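You operate a simulated robot arm through the tools that you are given. There is no shell and no other tool. Be economical: measure what you need, move in short steps, check, and stop when the job is done.

Carry out the task below with a simulated robot arm. There is one attempt and no reset: what you move stays moved.

Task
Close the bearings drawer.
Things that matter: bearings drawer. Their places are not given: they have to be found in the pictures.

The check looks at the end state, three seconds after you hand in, the way a careful person would. Anything else that was tipped, shoved, dropped, spilled or broken makes it a failure.

Robot
A 6-joint arm with a two-finger parallel gripper, fixed in place. Base frame: the origin is at the foot of the arm, x ahead of it, y to its left, z up. Lengths are in mm, angles in degrees, forces in N, time in s.
With the tool pointing down near the work surface it reaches from about 240 to 660 mm from the base axis. Its first joint turns from -66.0 to 66.0 degrees. Payload 2.9 kg.
The tool frame sits at the grasp point between the pads (the TCP): z along the fingers, y along the line on which they close. The tips reach 30 mm beyond it. The gripper opens to 110 mm. The fingers are 20 mm wide and 10 mm thick; the gripper's body (48 by 112 mm) begins 55 mm behind the TCP.
Orientation is told as [roll, pitch, yaw] about the base's x, y, z axes, in that order, counted from this pose: with the fingers straight down and closing along the base's y, the tool's x points along the base's -x, its y along +y and its z along -z.

Tools
- The arm moves only by the tool apply_moves. Its argument "moves" is a list of rows, each a list of 7 numbers: the finger opening in cm, from 0 to 11, then the shift along the tool's x, y, z in cm, then the turn, a rotation vector about the tool's x, y, z in degrees. In form: [[gripper, x, y, z, ax, ay, az], ...]. A call has 1 to 10 rows; each row is the pose to reach, as a shift and turn from the pose commanded when the call began, along the tool's axes at that moment. Rows are played at 5 a second. More than 50 mm and 8.6 degrees between two rows, or a gripper value outside its range, and nothing of the call is played. A pose out of reach is approached as far as the arm can. The call stops where the force on the tool passes 40 N (or 10 N more than at its start, if that is more) or the arm is blocked; 0.2 s more then pass. Each finger travels about 108 mm/s and halts on what it meets, pressing with about 32 N; the grip force reading is that of the motor and also rises with nothing between the fingers. The clock runs only during rows and for 0.2 s after the last one: add rows that repeat a pose to give the fingers time. It gives the time, the measured TCP pose, the force on the tool (base axes), the opening and the grip force at its end, in the units of the frame above (readings bear some noise).
- Cameras (640 x 400 px; columns grow to the right, rows downward): "scene" is fixed at [72.6, 441.7, 1366.3]; the picture's right is [-0.73, -0.69, 0.00], its down [-0.51, 0.54, -0.67] and it looks along [0.46, -0.49, -0.74] (base axes); focal length 318 px, centre (320, 200). "wrist" rides on the gripper at [-36, 0, -57] in the tool frame; the picture's right is [0.00, -1.00, 0.00], its down [0.97, 0.00, -0.24] and it looks along [0.24, 0.00, 0.97] (tool axes); focal length 218 px, centre (320, 200).
- camera(camera): a new picture of that camera. It takes no simulated time.
- pixel_to_xyz(camera, pixels): there is no depth. For up to 12 entries [column, row, z] of the newest picture of that camera ("zoom" is the newest enlarged one), the place [x, y] in the base frame at which the ray of that pixel passes the height z, good to about 2 mm. It takes no simulated time.
- close_up(camera, box): a new picture of the part [left, top, right, bottom] of that camera's present view, enlarged. It takes no simulated time.
- finish_job(): hands the job in; it is judged then, once.

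Go step by step. Measure first, check grasps and placings, and put right what went wrong. The budget is 60 turns and 30 pictures, counting those below and the enlarged ones. Unless the task says otherwise, let go and move clear before handing in, and close with one line.

The tools are called after "Request:" as name(argument=value, ...) on one line, values as JSON. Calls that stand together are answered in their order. apply_moves: Moves the arm, as the interface text tells. Its arguments: {"type":"object","properties":{"moves":{"type":"array"}},"required":["moves"]} The other tools are called the same way: camera (camera) takes a picture; pixel_to_xyz (camera, pixels) gives the place at which the rays of pixels pass given heights; close_up (camera, box) takes an enlarged picture of a part of a camera's view; finish_job () hands the job in.

At the start:

```text
time_s: 0.0
tcp_pos: [407.5, 209.7, 1009.5]
tool_rot: [0.0, 0.0, -0.1]
contact_force: [-0.2, 0.1, -0.6]
opening: 109.9
grip_force: 0.1
```

scene: 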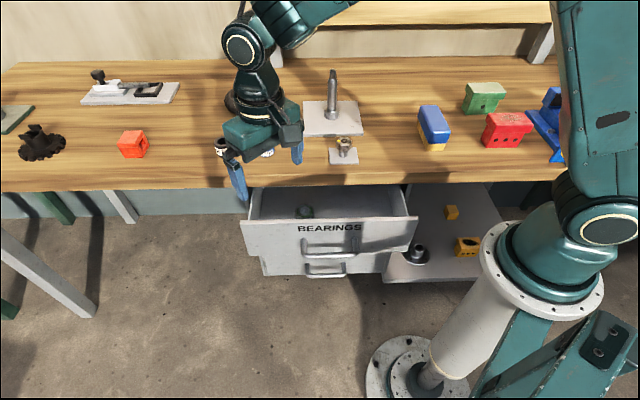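
wrist: 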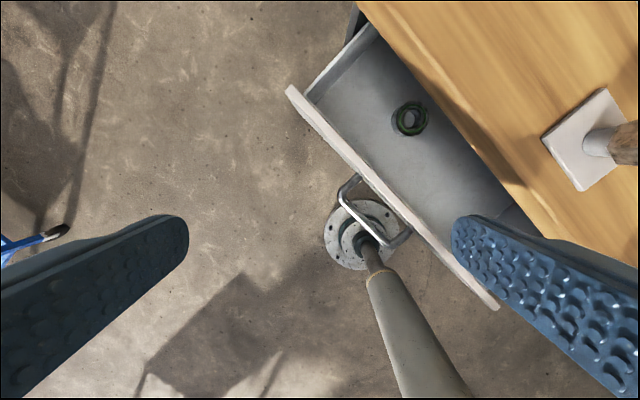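

The drawer labelled BEARINGS is open, with its front seen at scene (245,220)-(415,250) and in the wrist view from (288,90) to (497,307). I'll triangulate the top corners of its front panel from both views.

Request:
close_up(camera="scene", box=[220, 130, 440, 290])

Request:
pixel_to_xyz(camera="wrist", pixels=[[288, 90, 670], [288, 90, 640], [288, 90, 600], [497, 307, 670], [497, 307, 640], [497, 307, 600], [358, 2, 695], [630, 265, 695]])

Request:
pixel_to_xyz(camera="scene", pixels=[[241, 221, 670], [241, 221, 640], [241, 221, 600], [418, 216, 670], [418, 216, 640], [418, 216, 600], [100, 190, 695], [500, 180, 695], [248, 190, 695], [400, 185, 695]])

```text
2.50 times, centred on (330, 210) of scene
```

zoom: 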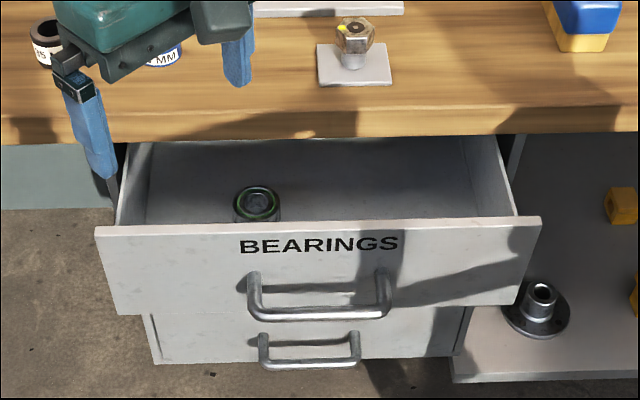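

```text
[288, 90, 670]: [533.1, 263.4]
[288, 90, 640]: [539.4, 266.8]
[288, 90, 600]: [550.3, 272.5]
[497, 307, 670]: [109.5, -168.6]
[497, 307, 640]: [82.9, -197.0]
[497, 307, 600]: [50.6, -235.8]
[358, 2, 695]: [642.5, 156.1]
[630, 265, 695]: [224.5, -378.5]
```

```text
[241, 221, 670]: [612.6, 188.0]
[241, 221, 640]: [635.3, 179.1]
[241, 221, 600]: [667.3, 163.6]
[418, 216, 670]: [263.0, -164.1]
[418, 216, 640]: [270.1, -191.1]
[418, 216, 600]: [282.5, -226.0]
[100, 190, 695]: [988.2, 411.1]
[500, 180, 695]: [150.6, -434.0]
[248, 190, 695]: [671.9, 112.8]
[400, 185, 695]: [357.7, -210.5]
```

Intersecting the rays of both cameras puts the front's top corners near (501,244) and (226,-40) at z≈812. The bench top comes out near 857, so it is higher than stated. I'll close the fingers, yaw -44° and back off to in front of the drawer, staying high.

Request:
apply_moves(moves=[[9, 2.2, -0.4, 0, 0, 0, 7.3], [7, 4.3, -0.8, 0, 0, 0, 14.6], [5, 6.5, -1.2, 0, 0, 0, 22], [3, 8.7, -1.5, 0, 0, 0, 29.3], [1, 10.8, -1.9, 0, 0, 0, 36.6], [0, 13, -2.3, 0, 0, 0, 44], [0, 13, -2.3, 0, 0, 0, 44]])

Request:
camera(camera="wrist")

```text
time_s: 1.6
tcp_pos: [275.6, 187.2, 1010.4]
tool_rot: [0.1, 0.1, -44.1]
contact_force: [-0.3, -0.3, -0.2]
opening: 0.0
grip_force: 32.6
```

```text
26 pictures are left
```

wrist: 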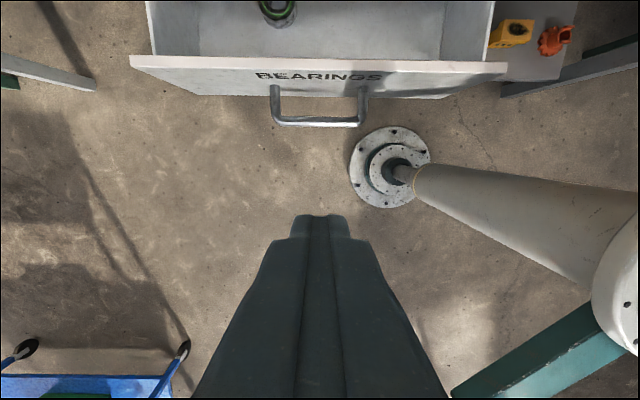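

The front is now nearly square to the view, with its top edge running from (131,56) to (508,64). I'll check the height and position with these corners.

Request:
pixel_to_xyz(camera="wrist", pixels=[[131, 56, 830], [131, 56, 810], [131, 56, 790], [508, 64, 830], [508, 64, 810], [508, 64, 790], [320, 60, 810], [319, 120, 760], [319, 120, 740]])

Request:
pixel_to_xyz(camera="scene", pixels=[[241, 221, 830], [241, 221, 810], [241, 221, 790], [418, 216, 830], [418, 216, 810], [418, 216, 790], [331, 255, 760], [331, 255, 740]])

```text
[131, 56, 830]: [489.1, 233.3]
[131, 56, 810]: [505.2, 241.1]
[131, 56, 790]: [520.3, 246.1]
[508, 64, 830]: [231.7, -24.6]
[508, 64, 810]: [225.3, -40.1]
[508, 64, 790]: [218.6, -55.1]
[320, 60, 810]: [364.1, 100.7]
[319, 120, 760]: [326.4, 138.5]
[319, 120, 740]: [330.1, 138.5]
```

```text
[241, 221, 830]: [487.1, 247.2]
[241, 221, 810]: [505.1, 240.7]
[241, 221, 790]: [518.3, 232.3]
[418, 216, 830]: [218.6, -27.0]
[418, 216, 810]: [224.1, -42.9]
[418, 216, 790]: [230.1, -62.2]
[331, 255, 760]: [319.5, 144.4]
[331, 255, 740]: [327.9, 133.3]
```

Both views agree: top edge at z=810, centre (364,100), handle at about z=750 sticking out about 50 mm. Next I'll tilt the fingers 45° toward the drawer while still high.

Request:
apply_moves(moves=[[0, 0, 0, 0, 0, -7.5, 0], [0, 0, 0, 0, 0, -15, 0], [0, 0, 0, 0, 0, -22.5, 0], [0, 0, 0, 0, 0, -30, 0], [0, 0, 0, 0, 0, -37.5, 0], [0, 0, 0, 0, 0, -45, 0], [0, 0, 0, 0, 0, -45, 0]])

Request:
camera(camera="wrist")

Request:
camera(camera="scene")

```text
time_s: 3.2
tcp_pos: [293.7, 179.4, 1009.6]
tool_rot: [0.0, -45.1, -44.0]
contact_force: [-0.7, 0.5, 0.7]
opening: 0.0
grip_force: 32.2
out of reach, approached as far as the arm can: row 6, 7
```

```text
25 pictures are left
```

wrist: 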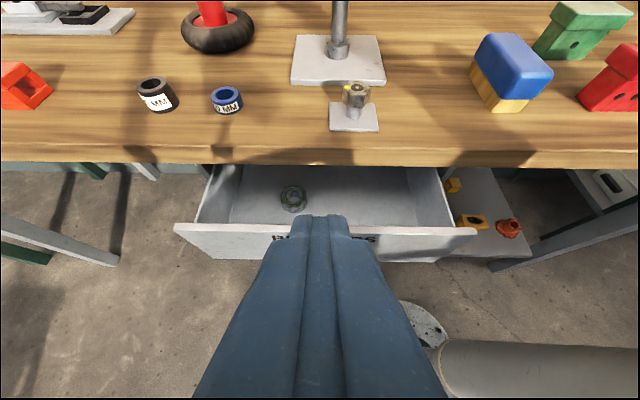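

```text
24 pictures are left
```

scene: 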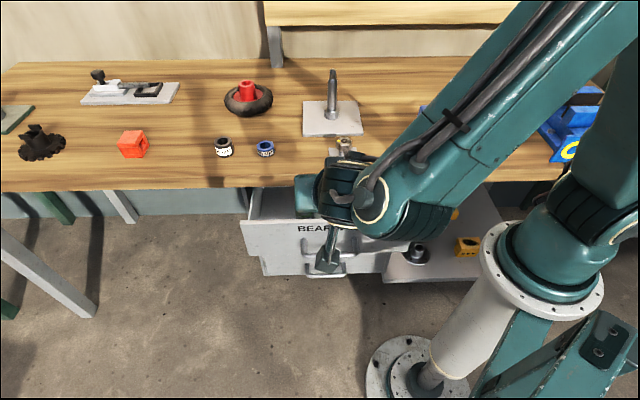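

The tilt is in, the fingers point at the drawer and the path down is free. I'll descend to about 60 mm in front of the panel, with the tip near z≈785 above the handle.

Request:
apply_moves(moves=[[0, 2.1, -0.1, 2.7, 0, 0, 0], [0, 4.2, -0.2, 5.4, 0, 0, 0], [0, 6.3, -0.4, 8, 0, 0, 0], [0, 8.5, -0.5, 10.7, 0, 0, 0], [0, 10.6, -0.6, 13.4, 0, 0, 0], [0, 12.7, -0.7, 16.1, 0, 0, 0], [0, 12.7, -0.7, 16.1, 0, 0, 0]])

Request:
camera(camera="wrist")

Request:
close_up(camera="scene", box=[220, 130, 440, 290])

```text
time_s: 4.8
tcp_pos: [308.5, 157.3, 806.9]
tool_rot: [0.0, -45.0, -44.1]
contact_force: [0.4, 0.6, -0.3]
opening: 0.2
grip_force: 31.8
```

```text
23 pictures are left
```

wrist: 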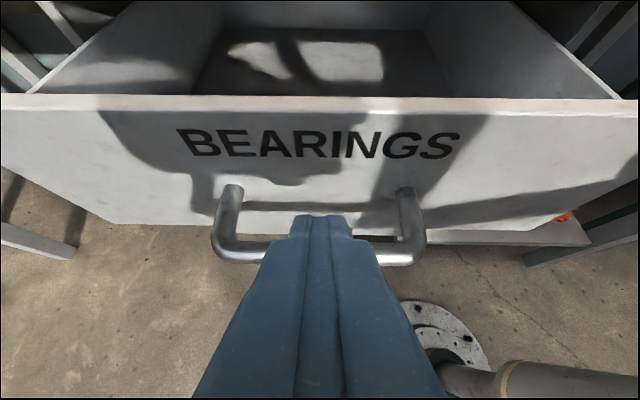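

```text
2.50 times, centred on (330, 210) of scene
```

zoom: 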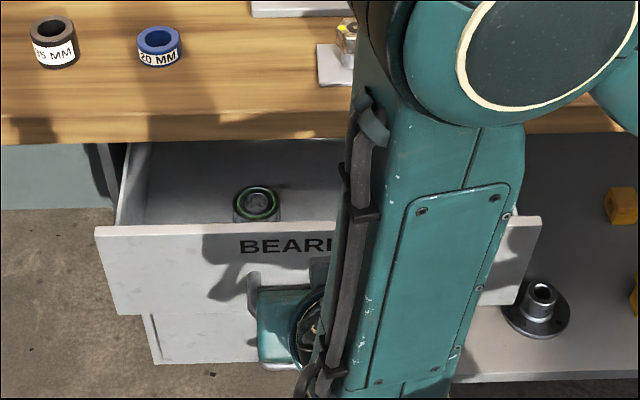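

The tip is about 60 mm in front of the panel, just below the label and above the handle. I'll push along the drawer's axis in small rows.

Request:
apply_moves(moves=[[0, -1.4, 0, 1.4, 0, 0, 0], [0, -2.5, 0, 2.5, 0, 0, 0], [0, -3.4, 0, 3.4, 0, 0, 0], [0, -4.0, 0, 4.0, 0, 0, 0], [0, -4.5, 0, 4.5, 0, 0, 0], [0, -5.0, 0, 5.0, 0, 0, 0], [0, -5.5, 0, 5.5, 0, 0, 0]])

Request:
camera(camera="wrist")

```text
time_s: 6.4
tcp_pos: [362.3, 101.5, 806.1]
tool_rot: [-0.1, -45.0, -44.0]
contact_force: [-3.5, 1.5, -1.5]
opening: 0.0
grip_force: 32.0
```

```text
21 pictures are left
```

wrist: 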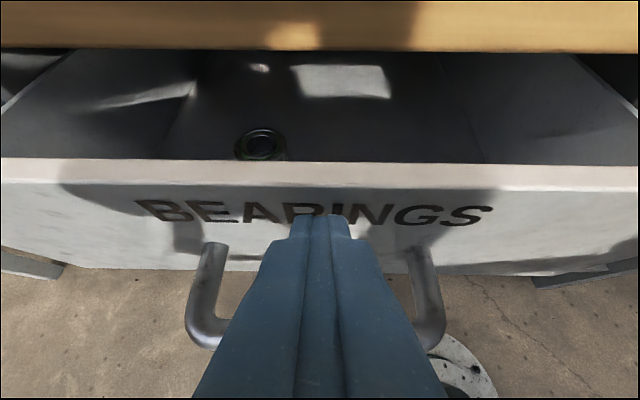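

The drawer moves with about 4 N, and the tip bears on the panel at the label. I'll keep pushing.

Request:
apply_moves(moves=[[0, -0.5, 0, 0.5, 0, 0, 0], [0, -1.0, 0, 1.0, 0, 0, 0], [0, -1.5, 0, 1.5, 0, 0, 0], [0, -2.0, 0, 2.0, 0, 0, 0], [0, -2.5, 0, 2.5, 0, 0, 0], [0, -3.0, 0, 3.0, 0, 0, 0], [0, -3.5, 0, 3.5, 0, 0, 0]])

Request:
camera(camera="wrist")

Request:
camera(camera="scene")

```text
time_s: 8.0
tcp_pos: [398.2, 66.8, 805.6]
tool_rot: [0.0, -45.1, -44.0]
contact_force: [-3.0, 1.7, 2.1]
opening: 0.0
grip_force: 32.4
```

```text
20 pictures are left
```

wrist: 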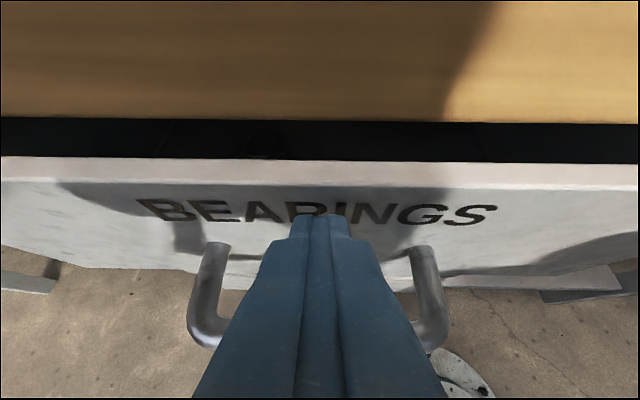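

```text
19 pictures are left
```

scene: 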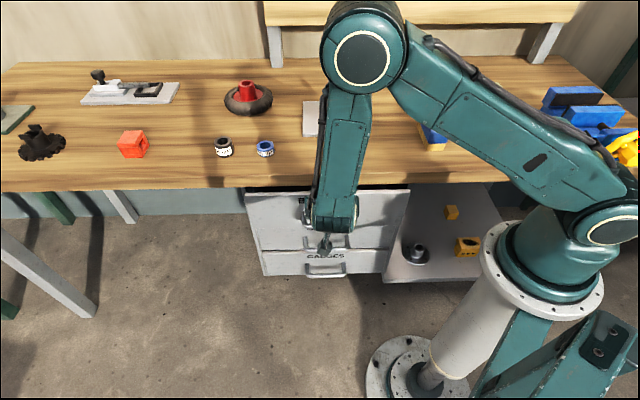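

Only a small gap remains: the bench's lower edge is at wrist row 121 and the panel's top back edge at row 158. I'll check how much overhang there is.

Request:
pixel_to_xyz(camera="wrist", pixels=[[320, 121, 857], [320, 121, 835], [320, 121, 815], [320, 158, 810], [320, 183, 810]])

Request:
close_up(camera="scene", box=[220, 150, 440, 290])

```text
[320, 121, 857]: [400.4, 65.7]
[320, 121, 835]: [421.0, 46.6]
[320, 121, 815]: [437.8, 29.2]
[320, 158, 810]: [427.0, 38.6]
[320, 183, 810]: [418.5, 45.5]
```

```text
2.86 times, centred on (330, 220) of scene
```

zoom: 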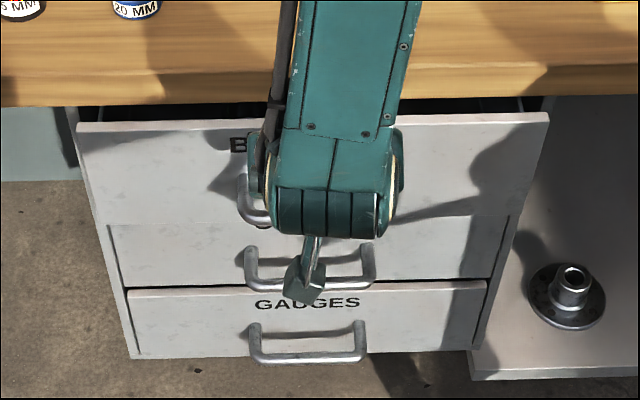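

The panel is about level with the bench edge, and the body has roughly 40 mm of room. I'll push in small steps until the force rises.

Request:
apply_moves(moves=[[0, -0.3, 0, 0.3, 0, 0, 0], [0, -0.6, 0, 0.6, 0, 0, 0], [0, -0.9, 0, 0.9, 0, 0, 0], [0, -1.2, 0, 1.2, 0, 0, 0], [0, -1.5, 0, 1.5, 0, 0, 0]])

Request:
camera(camera="wrist")

Request:
close_up(camera="scene", box=[220, 150, 440, 290])

```text
time_s: 9.2
tcp_pos: [413.1, 51.6, 807.1]
tool_rot: [0.0, -44.9, -44.0]
contact_force: [-3.0, 0.1, -0.5]
opening: 0.0
grip_force: 32.3
```

```text
17 pictures are left
```

wrist: 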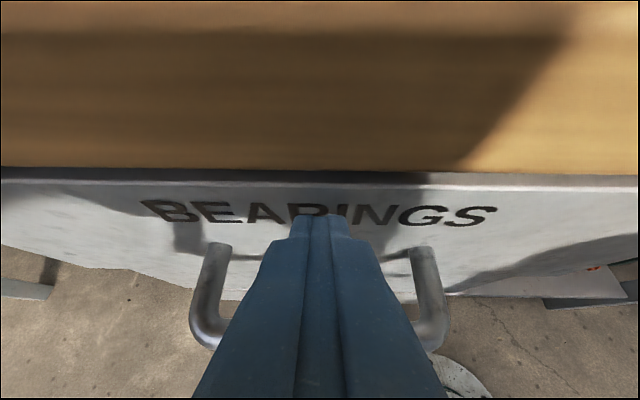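

```text
2.86 times, centred on (330, 220) of scene
```

zoom: 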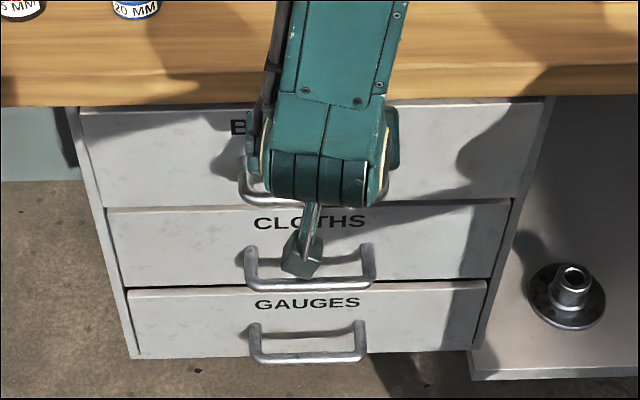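

The front is nearly flush with CLOTHS and GAUGES, and there is no end stop yet. I'll go on in fine steps.

Request:
apply_moves(moves=[[0, -0.2, 0, 0.2, 0, 0, 0], [0, -0.4, 0, 0.4, 0, 0, 0], [0, -0.6, 0, 0.6, 0, 0, 0], [0, -0.8, 0, 0.8, 0, 0, 0], [0, -1.0, 0, 1.0, 0, 0, 0], [0, -1.2, 0, 1.2, 0, 0, 0]])

Request:
camera(camera="wrist")

Request:
close_up(camera="scene", box=[220, 150, 440, 290])

```text
time_s: 10.4
tcp_pos: [418.5, 45.7, 805.1]
tool_rot: [0.0, -44.5, -43.7]
contact_force: [-6.3, 4.9, 3.5]
opening: 0.2
grip_force: 32.3
stopped in row 5: the force on the tool passed its limit (the readings are from after the stop); the commanded pose is now the measured one
```

```text
15 pictures are left
```

wrist: 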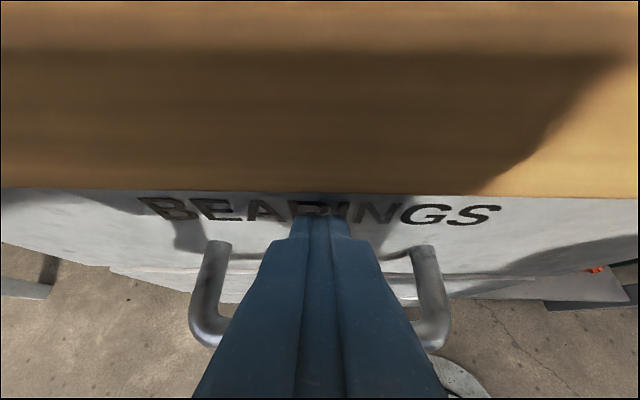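

```text
2.86 times, centred on (330, 220) of scene
```

zoom: 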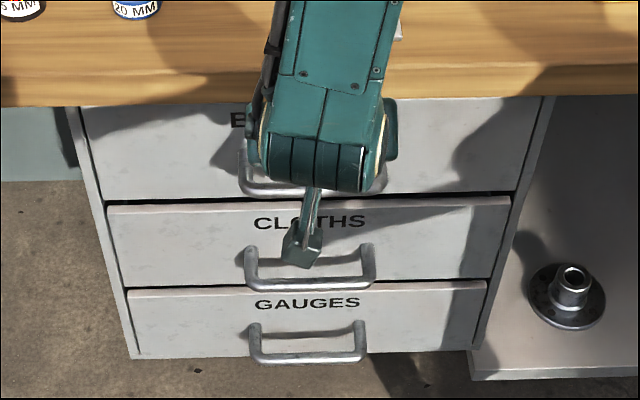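

The push met the end stop: 40 N was passed and the front now looks flush. I'll back straight off and look.

Request:
apply_moves(moves=[[0, 0.7, 0, -0.7, 0, 0, 0], [0, 2.1, 0, -2.1, 0, 0, 0], [0, 4, 0, -4, 0, 0, 0], [0, 6, 0, -6, 0, 0, 0], [0, 8, 0, -8, 0, 0, 0], [0, 8, 0, -8, 0, 0, 0]])

Request:
camera(camera="wrist")

Request:
close_up(camera="scene", box=[220, 150, 440, 290])

```text
time_s: 11.8
tcp_pos: [339.8, 124.0, 804.9]
tool_rot: [-0.1, -44.6, -43.7]
contact_force: [0.8, 0.3, -0.4]
opening: 0.0
grip_force: 32.0
```

```text
13 pictures are left
```

wrist: 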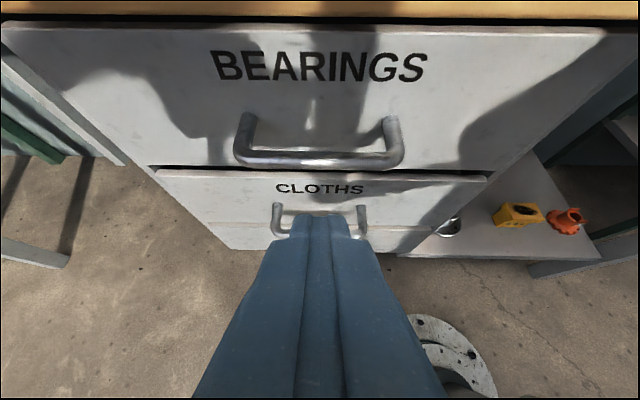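

```text
2.86 times, centred on (330, 220) of scene
```

zoom: 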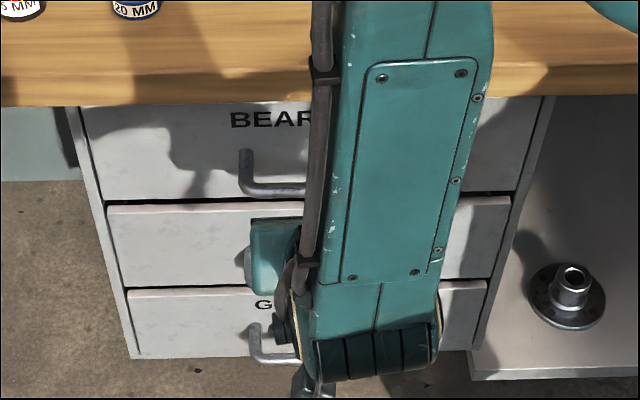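

The front looks flush with the drawers below it. I'll look closer at the left edge to be sure.

Request:
close_up(camera="scene", box=[236, 178, 316, 258])

Request:
close_up(camera="scene", box=[360, 175, 430, 235])

```text
5.00 times, centred on (276, 218) of scene
```

zoom: 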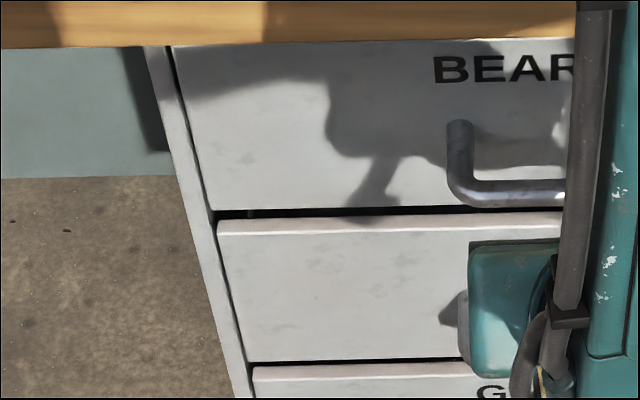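

```text
6.67 times, centred on (395, 205) of scene
```

zoom: 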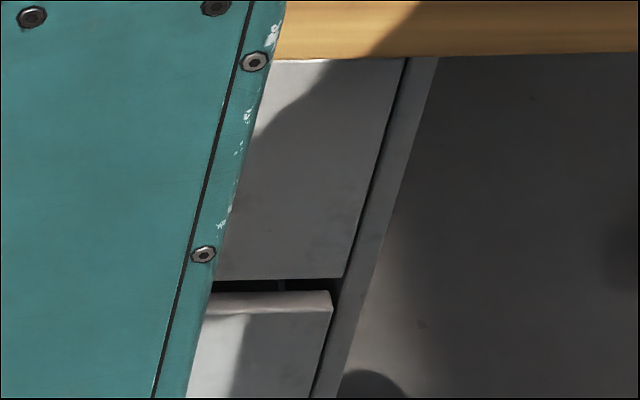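

Both edges lie inside the cabinet frame in line with the drawers below. I'll lift clear and check the whole scene.

Request:
apply_moves(moves=[[0, 0, 0, -3.5, 0, 0, 0], [0, -1.5, 0, -6.5, 0, 0, 0], [0, -4, 0, -9, 0, 0, 0], [0, -6.5, 0, -11.5, 0, 0, 0], [0, -9, 0, -14, 0, 0, 0], [0, -9, 0, -14, 0, 0, 0]])

Request:
camera(camera="scene")

Request:
camera(camera="wrist")

```text
time_s: 13.2
tcp_pos: [315.1, 146.1, 967.9]
tool_rot: [-0.1, -44.6, -43.7]
contact_force: [-1.0, 0.1, -0.3]
opening: 0.0
grip_force: 32.5
```

```text
9 pictures are left
```

scene: 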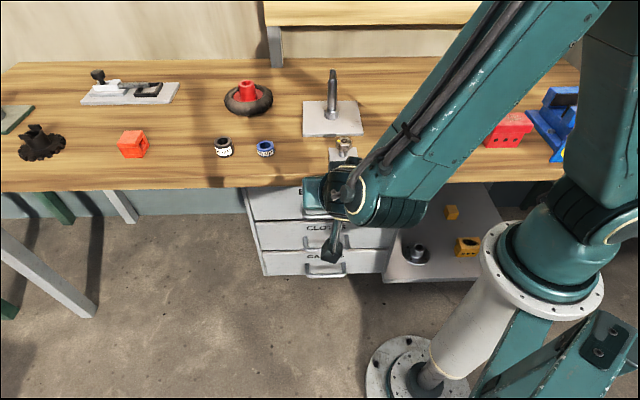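

```text
8 pictures are left
```

wrist: 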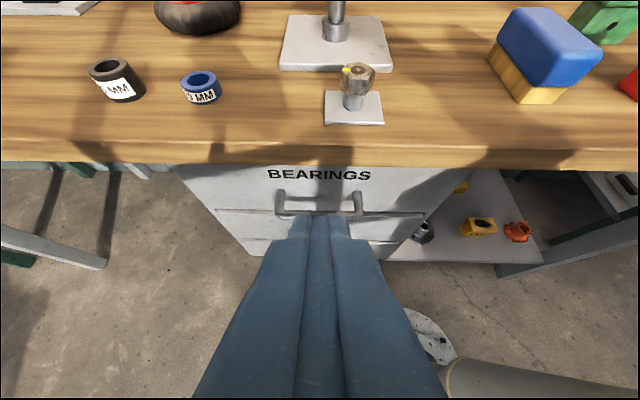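

The BEARINGS drawer is shut, the bench objects in view stand as before, and the arm is clear. I'm handing in.

Request:
finish_job()

```text
The job is handed in.
```

The bearings drawer is closed: I pushed it to its stop, its front is flush with the drawers below, and I saw nothing else moved.
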